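You operate a simulated robot arm through the tools that you are given. There is no shell and no other tool. Be economical: measure what you need, move in short steps, check, and stop when the job is done.

Carry out the task below with a simulated robot arm. There is one attempt and no reset: what you move stays moved.

Task
Take the lens pad and put it on top of the brown tape roll.
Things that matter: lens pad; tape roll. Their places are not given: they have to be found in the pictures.

The check looks at the end state, three seconds after you hand in, the way a careful person would. Anything else that was tipped, shoved, dropped, spilled or broken makes it a failure.

Robot
A 7-joint arm with a two-finger parallel gripper, fixed in place. Base frame: the origin is at the foot of the arm, x ahead of it, y to its left, z up; the work surface is at about z = 0. Lengths are in m, angles in rad, forces in N, time in s.
With the tool pointing down near the work surface it reaches from about 0.24 to 0.62 m from the base axis. Its first joint turns from -1.152 to 1.152 rad. Payload 2.6 kg.
The tool frame sits at the grasp point between the pads (the TCP): z along the fingers, y along the line on which they close. The tips reach 0.03 m beyond it. The gripper opens to 0.094 m. The fingers are 0.028 m wide and 0.01 m thick; the gripper's body (0.05 by 0.096 m) begins 0.055 m behind the TCP.
Orientation is that of the tool frame in the base frame, as [roll, pitch, yaw] about the fixed x, y, z axes, in that order (R = Rz(yaw) Ry(pitch) Rx(roll)). With the fingers straight down and closing along the base's y, the tool's x points along the base's -x, its y along +y and its z along -z.

Tools
- The arm moves only by the tool apply_moves. Its argument "series" is a list of rows, each an object of numbers (a shift or turn left out is 0, a gripper value left out holds the last): "ax", "ay", "az": the turn, a rotation vector about the base's x, y, z in rad; "tx", "ty", "tz": the shift along the base's x, y, z in m; "grip": the gripper command, from -1 (shut) to 1 (fully open), values between in proportion. In form: [{"ax": .., "ay": .., "az": .., "tx": .., "ty": .., "tz": .., "grip": ..}, ...]. A call has 1 to 20 rows; each row shifts and turns the commanded pose from where the row before left it. Rows are played at 5 a second. More than 0.05 m and 0.15 rad between two rows, or a gripper value outside its range, and nothing of the call is played. A pose out of reach is approached as far as the arm can. The call stops where the force on the tool passes 40 N (or 10 N more than at its start, if that is more) or the arm is blocked; 0.2 s more then pass. The fingers move at their own pace (about 0.072 m/s each) and stop on an object; they squeeze with about 45 N. The grip force told is the motor's: it shows also when the fingers shut on nothing. Time passes only in rows, and 0.2 s behind the last, so rows that do not move let the fingers close. The reply holds the time, the measured pose of the TCP, the force on the tool along the base axes, the opening and the grip force, in the units named above and with some noise, and new pictures: "views" is both (left out), scene, wrist or none.
- Cameras (640 x 400 px; columns grow to the right, rows downward): "scene" is fixed at [0.0286, 0.4345, 0.5467]; the picture's right is [-0.82, -0.58, 0.00], its down [-0.41, 0.59, -0.70] and it looks along [0.40, -0.57, -0.72] (base axes); focal length 320 px, centre (320, 200). "wrist" rides on the gripper at [-0.037, 0, -0.058] in the tool frame; the picture's right is [0.00, -1.00, 0.00], its down [0.97, 0.00, -0.24] and it looks along [0.24, 0.00, 0.97] (tool axes); focal length 218 px, centre (320, 200).
- measure_at(camera, pixels): for up to 12 pixels [column, row] of the newest picture of that camera ("zoom" is the newest enlarged one), the place [x, y, z] in the base frame of the surface seen there, good to about 0.002 m. It takes no simulated time.
- inspect(camera, box): a new picture of the part [left, top, right, bottom] of that camera's present view, enlarged. It takes no simulated time.
- finish_job(): hands the job in; it is judged then, once.

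Go step by step. Measure first, check grasps and placings, and put right what went wrong. The budget is 60 turns and 120 pictures, counting those below and the enlarged ones. Unless the task says otherwise, let go and move clear before handing in, and close with one line.

The tools are called by a JSON object that holds its "op" and its "data". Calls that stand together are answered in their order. apply_moves: Moves the arm, as the interface text tells. Its arguments: {"type":"object","properties":{"series":{"type":"array"},"views":{"type":"string","enum":["both","scene","wrist","none"]}},"required":["series"]} The other tools are called the same way: measure_at (camera, pixels) gives the place of the surface under pixels of a picture; inspect (camera, box) takes an enlarged picture of a part of a camera's view; finish_job () hands the job in.

At the start:

```text
t: 0.0
ee_pos: [0.3737, 0.0963, 0.2706]
orientation: [-3.141, 0.001, 3.141]
wrist_force: [-0.5, -0.4, -0.2]
opening: 0.0941
grip_force: 0.0
```

scene: 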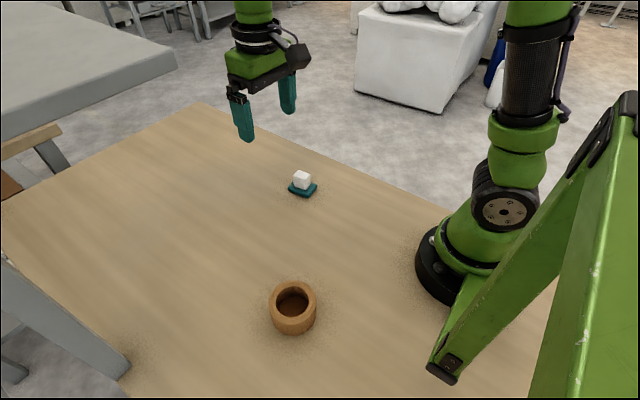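
wrist: 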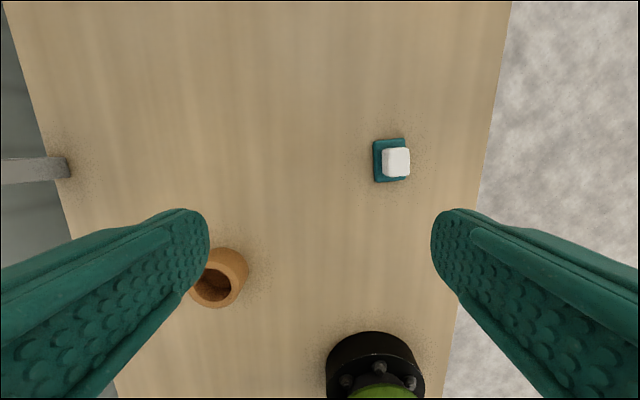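

The scene shows a teal pad with a white cube on it near (302,185), and a brown ring near (293,307). I'll enlarge both to identify them.

{"op": "inspect", "data": {"camera": "scene", "box": [262, 155, 342, 205]}}

{"op": "inspect", "data": {"camera": "wrist", "box": [350, 120, 430, 200]}}

{"op": "measure_at", "data": {"camera": "scene", "pixels": [[293, 283], [271, 300], [316, 300], [293, 321], [293, 302], [302, 174], [302, 184], [302, 194], [291, 186], [315, 186], [270, 190], [293, 334]]}}

{"op": "measure_at", "data": {"camera": "wrist", "pixels": [[375, 142], [403, 141], [376, 180], [404, 180], [385, 150], [408, 149], [385, 174], [408, 174], [378, 160], [396, 162]]}}

```text
8.00 times, centred on (302, 180) of scene
```

zoom: 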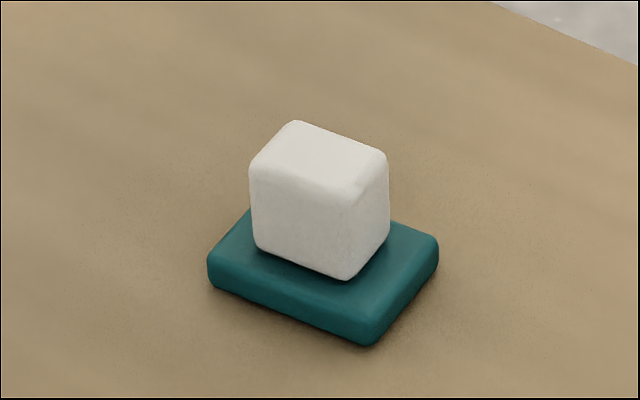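

```text
5.00 times, centred on (390, 160) of wrist
```

zoom: 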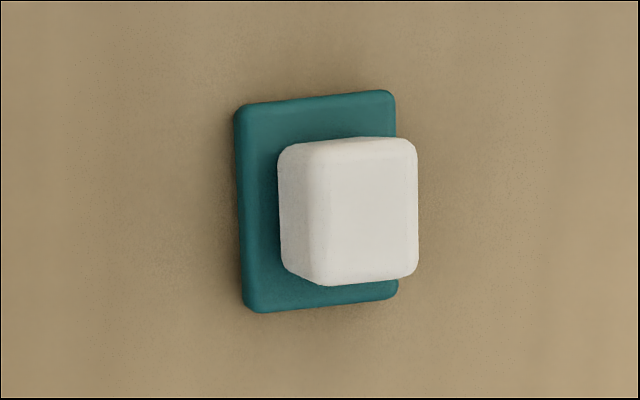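

```text
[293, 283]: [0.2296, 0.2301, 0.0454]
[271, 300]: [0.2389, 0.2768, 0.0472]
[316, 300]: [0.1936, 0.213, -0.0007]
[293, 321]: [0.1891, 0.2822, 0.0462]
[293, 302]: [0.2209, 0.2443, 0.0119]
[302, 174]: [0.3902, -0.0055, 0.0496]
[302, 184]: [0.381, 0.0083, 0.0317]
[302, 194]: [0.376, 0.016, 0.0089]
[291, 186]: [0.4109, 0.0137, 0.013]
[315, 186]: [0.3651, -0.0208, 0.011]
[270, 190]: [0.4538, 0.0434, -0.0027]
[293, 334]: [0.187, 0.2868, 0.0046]
```

```text
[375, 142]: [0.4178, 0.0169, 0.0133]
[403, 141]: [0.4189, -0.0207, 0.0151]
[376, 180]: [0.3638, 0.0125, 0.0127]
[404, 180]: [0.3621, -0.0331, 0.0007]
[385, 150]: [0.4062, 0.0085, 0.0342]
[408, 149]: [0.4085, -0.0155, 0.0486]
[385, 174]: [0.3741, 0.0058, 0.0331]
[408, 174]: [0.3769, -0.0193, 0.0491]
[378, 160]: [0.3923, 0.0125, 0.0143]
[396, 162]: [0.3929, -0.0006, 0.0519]
```

The white block sits on the teal pad, which is probably the lens pad (about 55×40×14 mm), and it may be loose. I'll move above it, align the yaw and look closer.

{"op": "apply_moves", "data": {"series": [{"tx": 0.009, "ty": -0.04}, {"tx": 0.009, "ty": -0.04}, {"ty": -0.02, "tz": -0.03}, {"tz": -0.04, "az": 0.07}, {"tz": -0.03}, {}]}}

```text
t: 1.4
ee_pos: [0.3918, -0.0047, 0.1708]
orientation: [3.14, -0.001, -3.073]
wrist_force: [0.3, 0.9, 0.1]
opening: 0.0941
grip_force: 0.0
```

scene: 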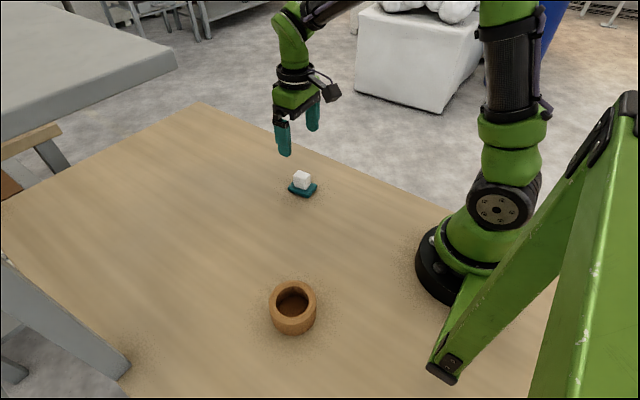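
wrist: 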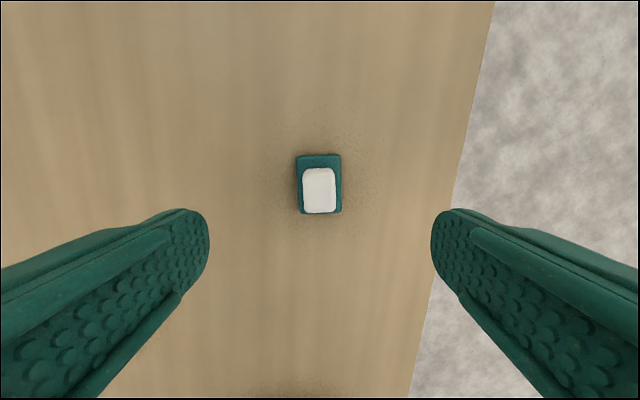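

{"op": "inspect", "data": {"camera": "wrist", "box": [280, 144, 360, 224]}}

{"op": "measure_at", "data": {"camera": "wrist", "pixels": [[298, 156], [340, 156], [300, 212], [340, 210], [305, 192], [334, 192], [319, 180], [319, 210], [306, 180], [330, 180]]}}

```text
5.00 times, centred on (320, 184) of wrist
```

zoom: 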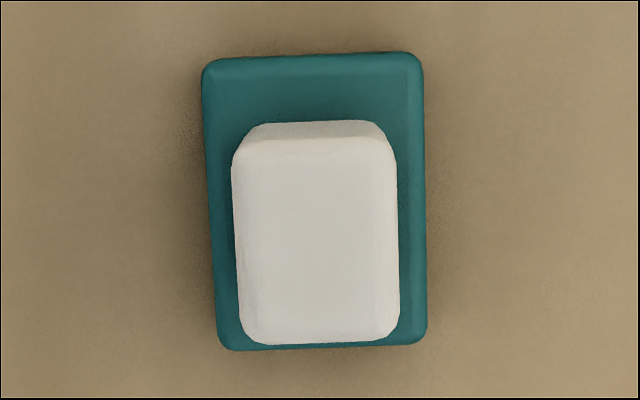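

```text
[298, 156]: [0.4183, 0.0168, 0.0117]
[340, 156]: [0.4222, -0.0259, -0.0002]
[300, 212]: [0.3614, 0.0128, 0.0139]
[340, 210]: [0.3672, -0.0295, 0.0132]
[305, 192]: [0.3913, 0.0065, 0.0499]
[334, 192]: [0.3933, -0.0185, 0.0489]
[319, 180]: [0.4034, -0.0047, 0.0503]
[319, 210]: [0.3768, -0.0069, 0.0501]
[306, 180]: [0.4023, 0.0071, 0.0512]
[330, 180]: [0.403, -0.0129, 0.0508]
```

The block spans z 0.014–0.051 and is centred at about (0.392, -0.006), aligned with the pad. I'll grip just the block with the tips at z≈0.022, then lift a little to see whether it's separate from the pad.

{"op": "apply_moves", "data": {"series": [{"tz": -0.04, "ty": -0.0015, "grip": 0.2}, {"tz": -0.04}, {"tz": -0.025}, {"tz": -0.013}, {}, {"grip": -1}, {}, {}, {}], "views": "wrist"}}

{"op": "apply_moves", "data": {"series": [{"tz": 0.01}, {"tz": 0.01}, {}]}}

{"op": "inspect", "data": {"camera": "scene", "box": [262, 145, 342, 205]}}

```text
t: 3.4
ee_pos: [0.3907, -0.0065, 0.0535]
orientation: [3.142, -0.001, -3.073]
wrist_force: [0.4, -1.2, 0.2]
opening: 0.0315
grip_force: 45.4
```

wrist: 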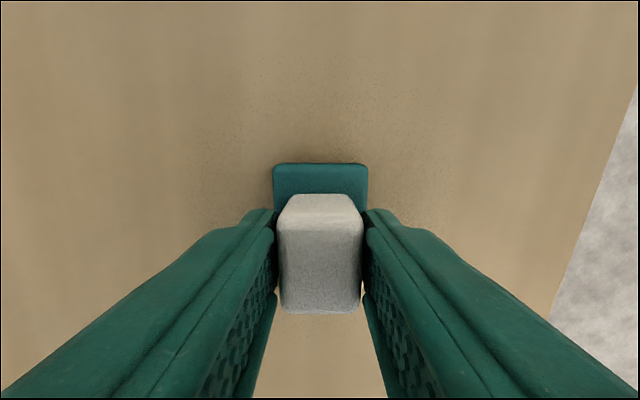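

```text
t: 4.2
ee_pos: [0.3922, -0.005, 0.0726]
orientation: [-3.141, 0.001, -3.072]
wrist_force: [-0.4, 0.3, -0.9]
opening: 0.0316
grip_force: 45.0
```

scene: 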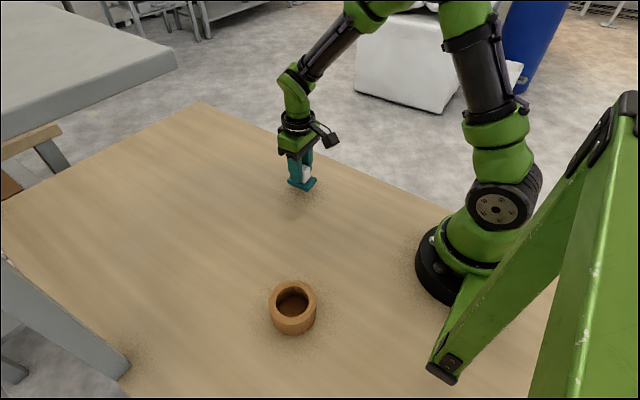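
wrist: 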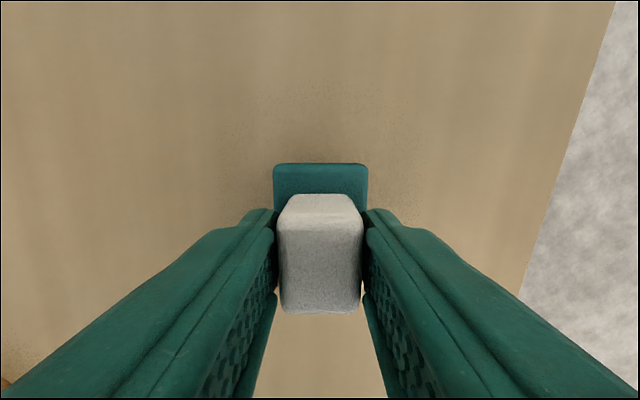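

```text
6.67 times, centred on (302, 175) of scene
```

zoom: 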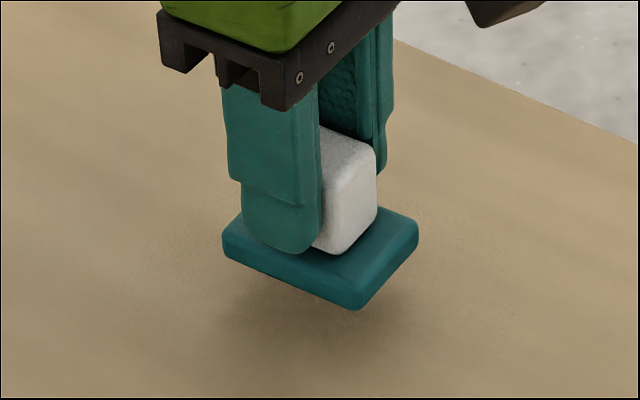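

The pad rises with the block, so they're one piece and the white part is the grip. Next I'll lift and measure the roll's rim accurately.

{"op": "apply_moves", "data": {"series": [{"tz": 0.04}, {"tz": 0.04}, {"tz": 0.02}, {}], "views": "none"}}

{"op": "inspect", "data": {"camera": "scene", "box": [253, 270, 333, 345]}}

```text
t: 5.2
ee_pos: [0.3922, -0.0056, 0.1733]
orientation: [-3.14, 0.0, -3.071]
wrist_force: [0.7, -0.2, -0.8]
opening: 0.0315
grip_force: 45.6
```

```text
5.33 times, centred on (293, 308) of scene
```

zoom: 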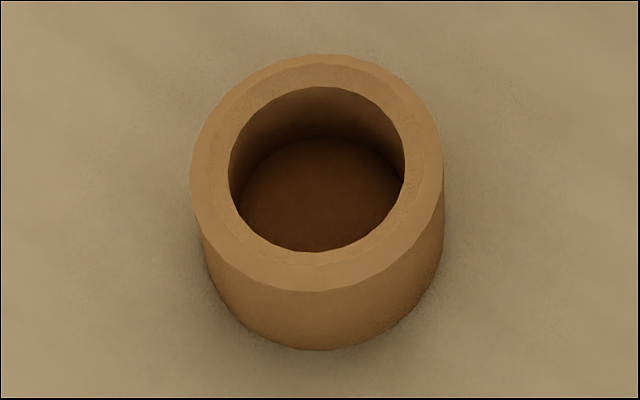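

{"op": "measure_at", "data": {"camera": "zoom", "pixels": [[210, 175], [425, 172], [316, 70], [317, 272], [248, 98], [392, 98], [243, 246], [392, 244]]}}

```text
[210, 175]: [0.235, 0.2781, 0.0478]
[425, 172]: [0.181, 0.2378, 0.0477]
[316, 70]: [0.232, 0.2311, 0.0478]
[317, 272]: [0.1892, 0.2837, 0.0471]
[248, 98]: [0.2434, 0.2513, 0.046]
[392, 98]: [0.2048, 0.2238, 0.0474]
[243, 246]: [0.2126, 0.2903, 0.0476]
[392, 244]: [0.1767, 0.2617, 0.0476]
```

The rim centre is at about (0.209, 0.257), z 0.0477, inner radius about 28 mm. The pad's corner radius is about 35 mm, so it will bridge the hole if centred. I'll carry it over.

{"op": "apply_moves", "data": {"series": [{"tx": -0.02284, "ty": 0.03284}, {"tx": -0.02284, "ty": 0.03284}, {"tx": -0.02284, "ty": 0.03284}, {"tx": -0.02284, "ty": 0.03284}, {"tx": -0.02284, "ty": 0.03284}, {"tx": -0.02284, "ty": 0.03284}, {"tx": -0.02284, "ty": 0.03284}, {"tx": -0.02284, "ty": 0.03284}, {}, {}]}}

```text
t: 7.4
ee_pos: [0.2097, 0.2559, 0.1723]
orientation: [-3.141, -0.001, -3.071]
wrist_force: [0.4, -0.5, -0.5]
opening: 0.0314
grip_force: 44.6
```

scene: 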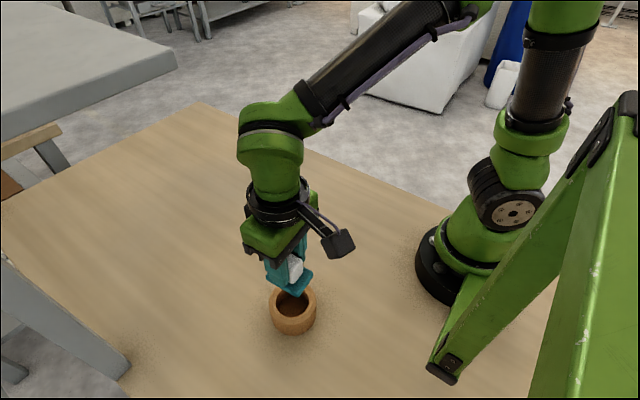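
wrist: 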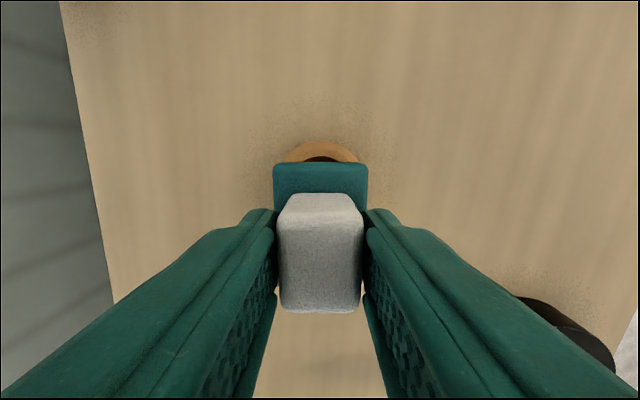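

The pose matches the rim centre to about 1 mm. I'll lower to roughly 1 cm above the rim and check.

{"op": "apply_moves", "data": {"series": [{"tz": -0.03, "ty": 0.001}, {"tz": -0.02}, {"tz": -0.01}, {}]}}

{"op": "inspect", "data": {"camera": "scene", "box": [253, 265, 333, 340]}}

{"op": "measure_at", "data": {"camera": "wrist", "pixels": [[276, 166], [365, 166], [320, 166]]}}

```text
t: 8.4
ee_pos: [0.2096, 0.2568, 0.1115]
orientation: [-3.141, 0.0, -3.072]
wrist_force: [-0.1, -0.4, -0.5]
opening: 0.031
grip_force: 45.1
```

scene: 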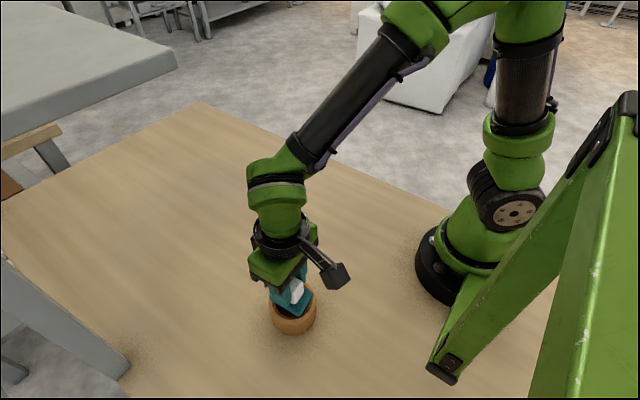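
wrist: 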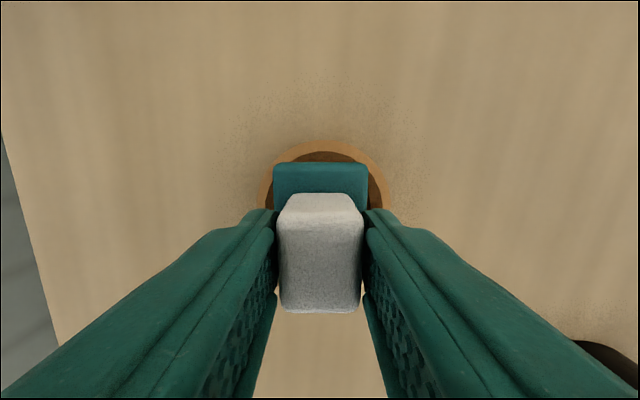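

```text
5.33 times, centred on (293, 302) of scene
```

zoom: 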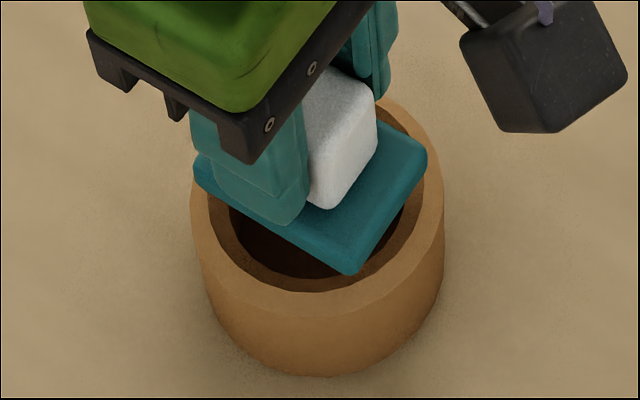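

```text
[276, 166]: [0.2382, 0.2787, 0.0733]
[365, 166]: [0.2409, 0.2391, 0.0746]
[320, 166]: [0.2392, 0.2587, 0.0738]
```

{"op": "measure_at", "data": {"camera": "wrist", "pixels": [[325, 146], [290, 154], [360, 154], [266, 190], [384, 182], [272, 172], [378, 172], [325, 155]]}}

{"op": "inspect", "data": {"camera": "wrist", "box": [250, 120, 400, 220]}}

```text
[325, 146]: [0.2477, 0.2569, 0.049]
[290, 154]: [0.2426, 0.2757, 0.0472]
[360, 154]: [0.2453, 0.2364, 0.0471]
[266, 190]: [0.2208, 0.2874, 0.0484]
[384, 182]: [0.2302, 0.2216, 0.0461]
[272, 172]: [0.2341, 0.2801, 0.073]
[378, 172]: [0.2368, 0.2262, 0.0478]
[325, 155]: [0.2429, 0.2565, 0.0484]
```

```text
4.00 times, centred on (325, 170) of wrist
```

zoom: 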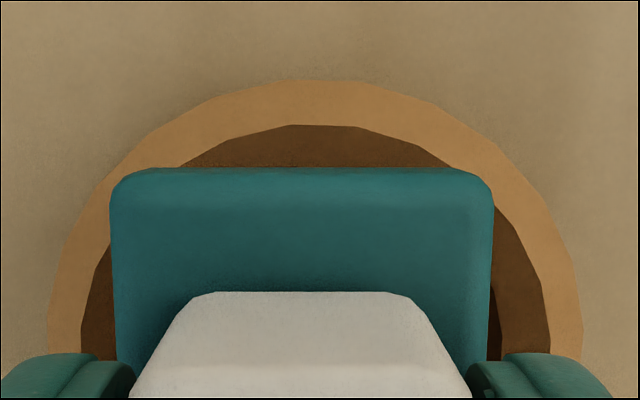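

{"op": "measure_at", "data": {"camera": "zoom", "pixels": [[316, 100], [316, 120], [316, 132], [316, 145], [316, 158], [540, 330], [525, 330], [510, 330], [565, 330], [496, 335], [90, 330], [103, 330]]}}

{"op": "inspect", "data": {"camera": "scene", "box": [268, 280, 318, 320]}}

```text
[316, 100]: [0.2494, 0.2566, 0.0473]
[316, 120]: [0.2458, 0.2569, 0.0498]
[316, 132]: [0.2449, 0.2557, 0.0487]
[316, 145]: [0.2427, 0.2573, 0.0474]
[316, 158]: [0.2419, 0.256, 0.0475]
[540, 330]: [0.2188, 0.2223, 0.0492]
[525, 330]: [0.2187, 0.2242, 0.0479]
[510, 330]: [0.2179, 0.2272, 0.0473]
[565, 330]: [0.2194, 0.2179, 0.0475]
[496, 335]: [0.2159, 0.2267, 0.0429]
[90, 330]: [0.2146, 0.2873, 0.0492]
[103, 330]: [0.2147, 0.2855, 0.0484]
```

```text
10.00 times, centred on (293, 300) of scene
```

zoom: 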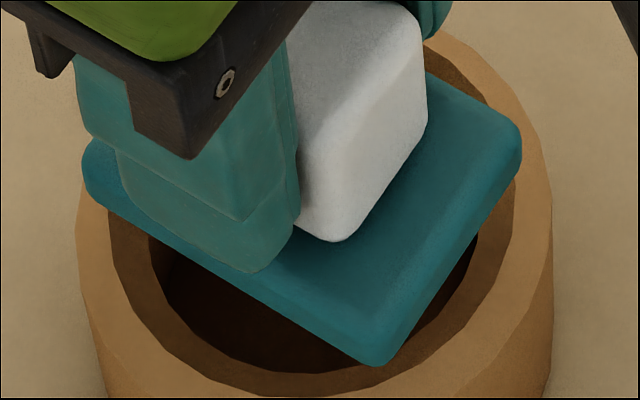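

The dark band reads z≈0.048, so it's just shaded rim, and the hole radius is about 29 mm. In the wrist zoom the roll's centre (col 315) is about 2 mm toward -y from the pad's centre (col 301). I'll nudge -1.5 mm and lower to contact.

{"op": "apply_moves", "data": {"series": [{"ty": -0.0015}, {"tz": -0.004}, {"tz": -0.003}, {"tz": -0.002}, {}]}}

{"op": "inspect", "data": {"camera": "scene", "box": [253, 265, 333, 340]}}

```text
t: 9.6
ee_pos: [0.2099, 0.2556, 0.1033]
orientation: [-3.141, 0.0, -3.071]
wrist_force: [-0.3, -0.6, 0.0]
opening: 0.0314
grip_force: 44.8
```

scene: 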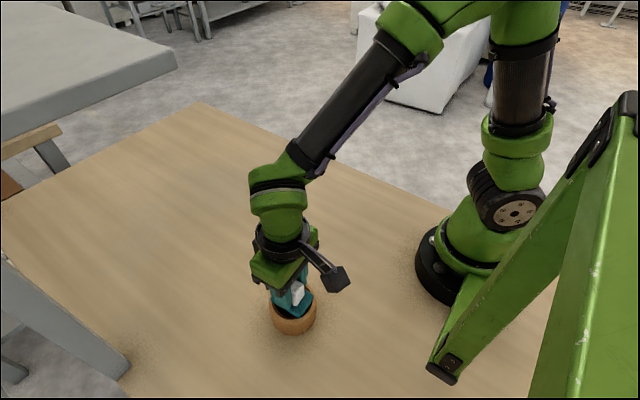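
wrist: 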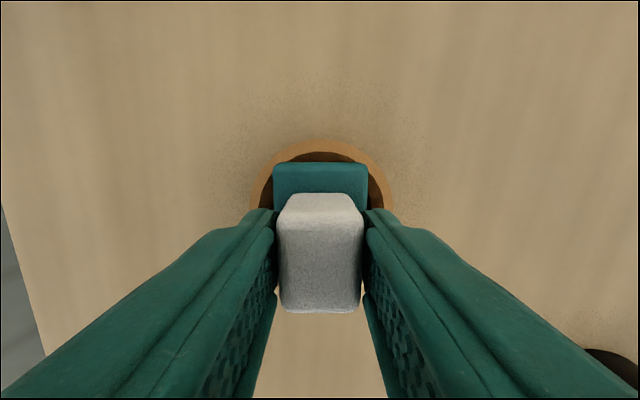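

```text
5.33 times, centred on (293, 302) of scene
```

zoom: 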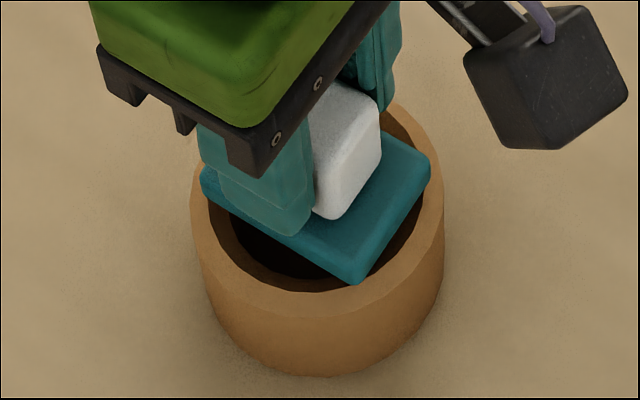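

There's no contact yet. The left and right corners are well over the rim and the near corner (357,283) needs about 1 mm more, so I'll shift slightly and keep lowering.

{"op": "apply_moves", "data": {"series": [{"tx": -0.001, "ty": 0.0005}, {"tz": -0.001}, {"tz": -0.001}, {}], "views": "none"}}

```text
t: 10.6
ee_pos: [0.2095, 0.2563, 0.1011]
orientation: [3.14, 0.001, -3.073]
wrist_force: [-0.4, 0.5, -0.2]
opening: 0.0315
grip_force: 45.1
```

{"op": "apply_moves", "data": {"series": [{"tz": -0.001}, {}], "views": "none"}}

```text
t: 11.2
ee_pos: [0.2079, 0.2562, 0.0998]
orientation: [-3.141, -0.001, -3.072]
wrist_force: [-0.3, -0.1, -0.8]
opening: 0.0315
grip_force: 44.9
```

{"op": "apply_moves", "data": {"series": [{"tz": -0.001}, {}], "views": "wrist"}}

{"op": "inspect", "data": {"camera": "scene", "box": [253, 265, 333, 340]}}

```text
t: 11.8
ee_pos: [0.2086, 0.2564, 0.099]
orientation: [-3.142, -0.001, -3.072]
wrist_force: [0.5, -0.6, -0.3]
opening: 0.0315
grip_force: 44.9
```

wrist: 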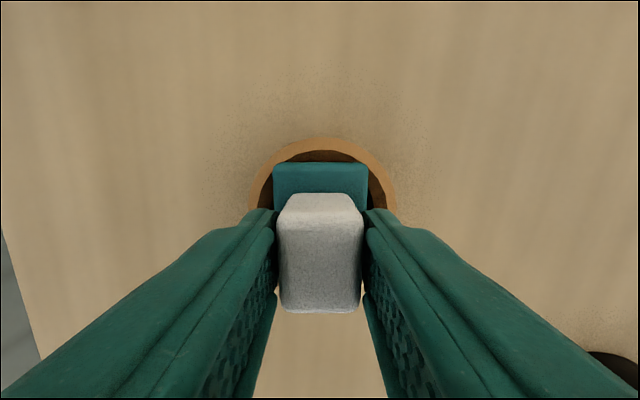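

```text
5.33 times, centred on (293, 302) of scene
```

zoom: 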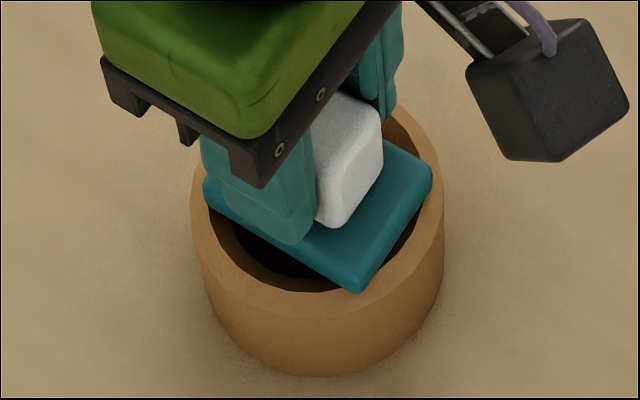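

{"op": "measure_at", "data": {"camera": "zoom", "pixels": [[355, 260], [400, 180], [385, 230], [310, 240], [330, 310], [360, 305]]}}

{"op": "apply_moves", "data": {"series": [{"tz": -0.001}, {}], "views": "none"}}

```text
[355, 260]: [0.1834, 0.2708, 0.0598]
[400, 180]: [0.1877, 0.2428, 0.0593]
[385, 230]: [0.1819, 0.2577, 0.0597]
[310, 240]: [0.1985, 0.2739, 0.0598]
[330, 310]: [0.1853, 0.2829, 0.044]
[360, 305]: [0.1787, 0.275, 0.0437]
```

```text
t: 12.4
ee_pos: [0.2085, 0.2562, 0.0977]
orientation: [3.141, -0.001, -3.071]
wrist_force: [-0.4, 0.4, 0.6]
opening: 0.0315
grip_force: 45.0
```

{"op": "apply_moves", "data": {"series": [{"tz": -0.001}, {}], "views": "none"}}

{"op": "inspect", "data": {"camera": "scene", "box": [253, 265, 333, 340]}}

```text
t: 13.0
ee_pos: [0.2099, 0.2565, 0.0971]
orientation: [-3.141, -0.002, -3.07]
wrist_force: [-0.2, -0.1, 0.0]
opening: 0.0314
grip_force: 45.2
```

```text
5.33 times, centred on (293, 302) of scene
```

zoom: 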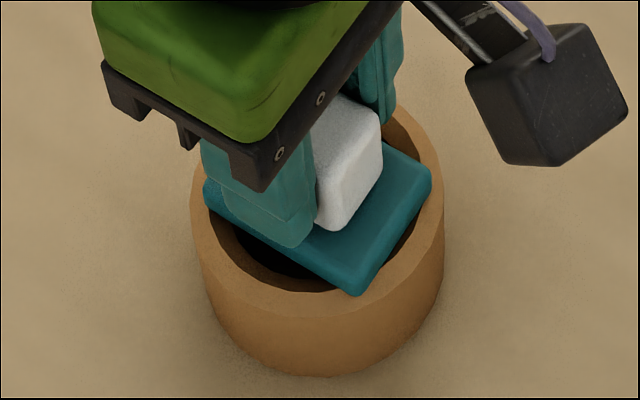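

No contact force yet and all corners are still over the rim (near corner at (357,297)). I'll lower in finer steps.

{"op": "apply_moves", "data": {"series": [{"tz": -0.001}, {}], "views": "none"}}

{"op": "apply_moves", "data": {"series": [{"tz": -0.001}, {}], "views": "none"}}

{"op": "inspect", "data": {"camera": "scene", "box": [268, 280, 318, 320]}}

```text
t: 13.6
ee_pos: [0.2087, 0.2566, 0.0973]
orientation: [3.14, 0.002, -3.074]
wrist_force: [-1.5, -3.8, 18.3]
opening: 0.0315
grip_force: 45.2
```

```text
t: 14.2
ee_pos: [0.2098, 0.2572, 0.0965]
orientation: [3.137, 0.005, -3.071]
wrist_force: [-1.4, -4.2, 31.6]
opening: 0.0315
grip_force: 44.7
```

```text
10.00 times, centred on (293, 300) of scene
```

zoom: 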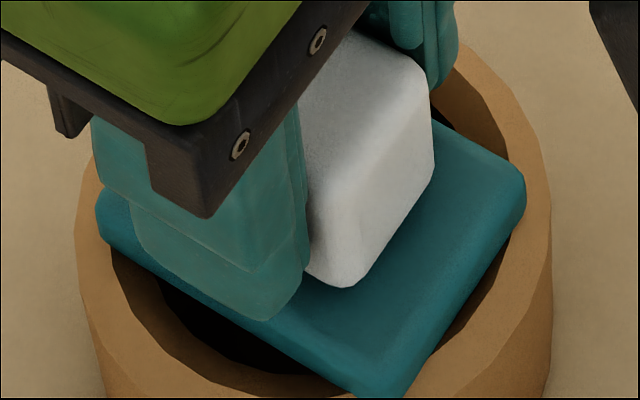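

Contact now: 32 N upward with the pad level on the rim. I'll back off 1.5 mm to unload, then open the fingers.

{"op": "apply_moves", "data": {"series": [{"tz": 0.0017}, {}], "views": "none"}}

{"op": "apply_moves", "data": {"series": [{"grip": -0.2}, {"grip": 0.1}, {}, {}]}}

{"op": "inspect", "data": {"camera": "scene", "box": [253, 265, 333, 340]}}

```text
t: 14.8
ee_pos: [0.2071, 0.2558, 0.0967]
orientation: [3.141, -0.002, -3.072]
wrist_force: [2.1, 1.1, 7.6]
opening: 0.0312
grip_force: 45.2
```

```text
t: 15.8
ee_pos: [0.2086, 0.2563, 0.0974]
orientation: [3.141, -0.001, -3.072]
wrist_force: [0.6, 0.3, -0.3]
opening: 0.0519
grip_force: 0.0
```

scene: 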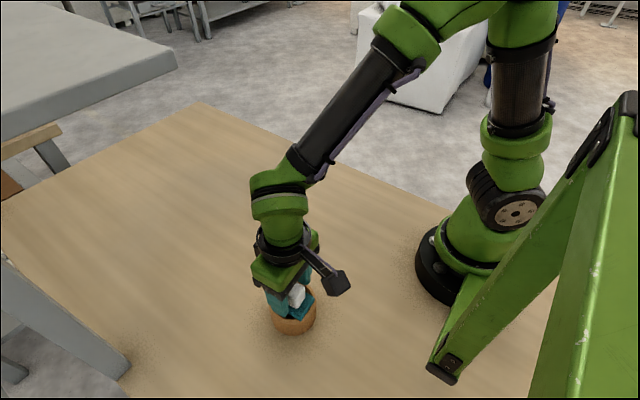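
wrist: 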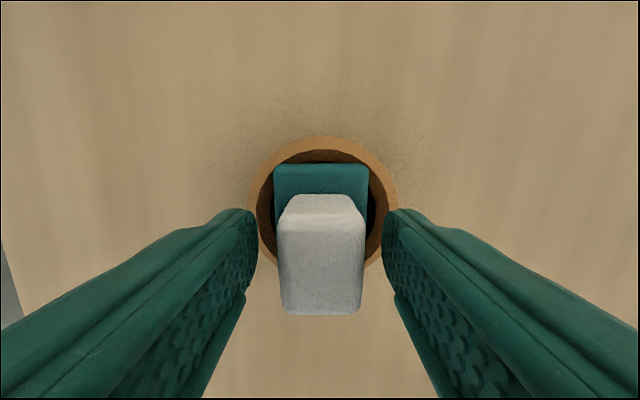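

```text
5.33 times, centred on (293, 302) of scene
```

zoom: 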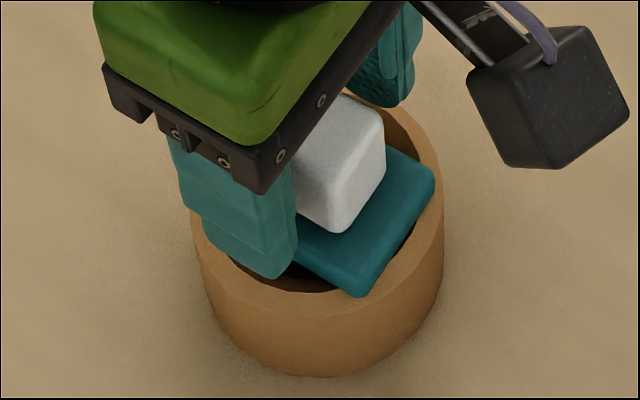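

The pad stays level on the roll with the fingers open. I'll go straight up and clear.

{"op": "apply_moves", "data": {"series": [{"tz": 0.02}, {"tz": 0.03}, {"tz": 0.04}, {"tz": 0.04}, {"tx": 0.03, "ty": -0.04}, {"tx": 0.03, "ty": -0.04}, {"tx": 0.03, "ty": -0.04}, {}, {}]}}

{"op": "inspect", "data": {"camera": "scene", "box": [253, 265, 333, 340]}}

```text
t: 17.8
ee_pos: [0.299, 0.1362, 0.2274]
orientation: [3.141, 0.0, -3.072]
wrist_force: [0.6, 0.5, 0.5]
opening: 0.0517
grip_force: 0.0
```

scene: 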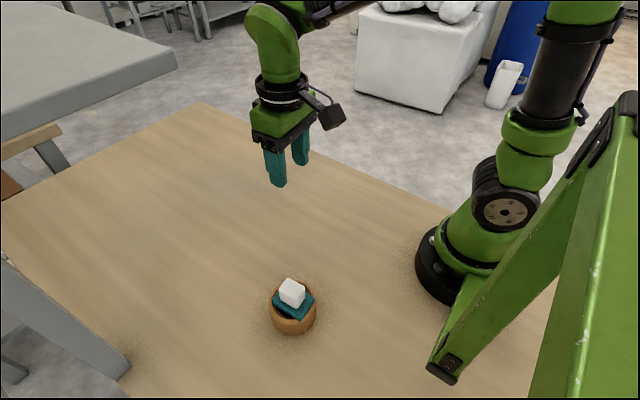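
wrist: 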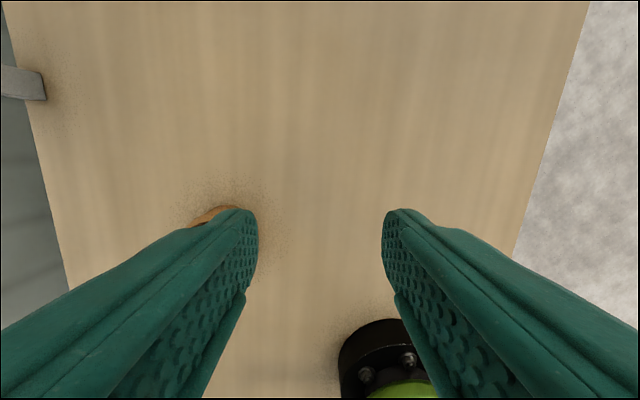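

```text
5.33 times, centred on (293, 302) of scene
```

zoom: 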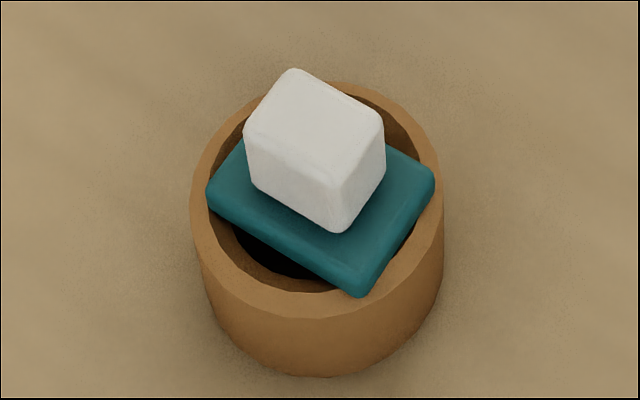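

The pad sits centred on the rim and the arm is clear. I'll do a quick level check.

{"op": "measure_at", "data": {"camera": "zoom", "pixels": [[225, 180], [355, 265], [415, 180], [310, 110], [350, 130], [290, 90]]}}

```text
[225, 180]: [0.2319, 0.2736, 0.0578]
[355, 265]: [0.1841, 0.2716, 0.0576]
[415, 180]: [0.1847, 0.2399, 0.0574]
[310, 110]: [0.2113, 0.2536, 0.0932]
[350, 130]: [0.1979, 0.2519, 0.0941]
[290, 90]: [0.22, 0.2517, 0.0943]
```

The pad is level: three points on its top all read z≈0.0575. It's resting steadily, so I'm handing in.

{"op": "finish_job", "data": {}}

```text
The job is handed in.
```

The lens pad, with its attached white block, is resting level and centred on top of the brown tape roll; I let go, moved the arm clear and handed the job in.
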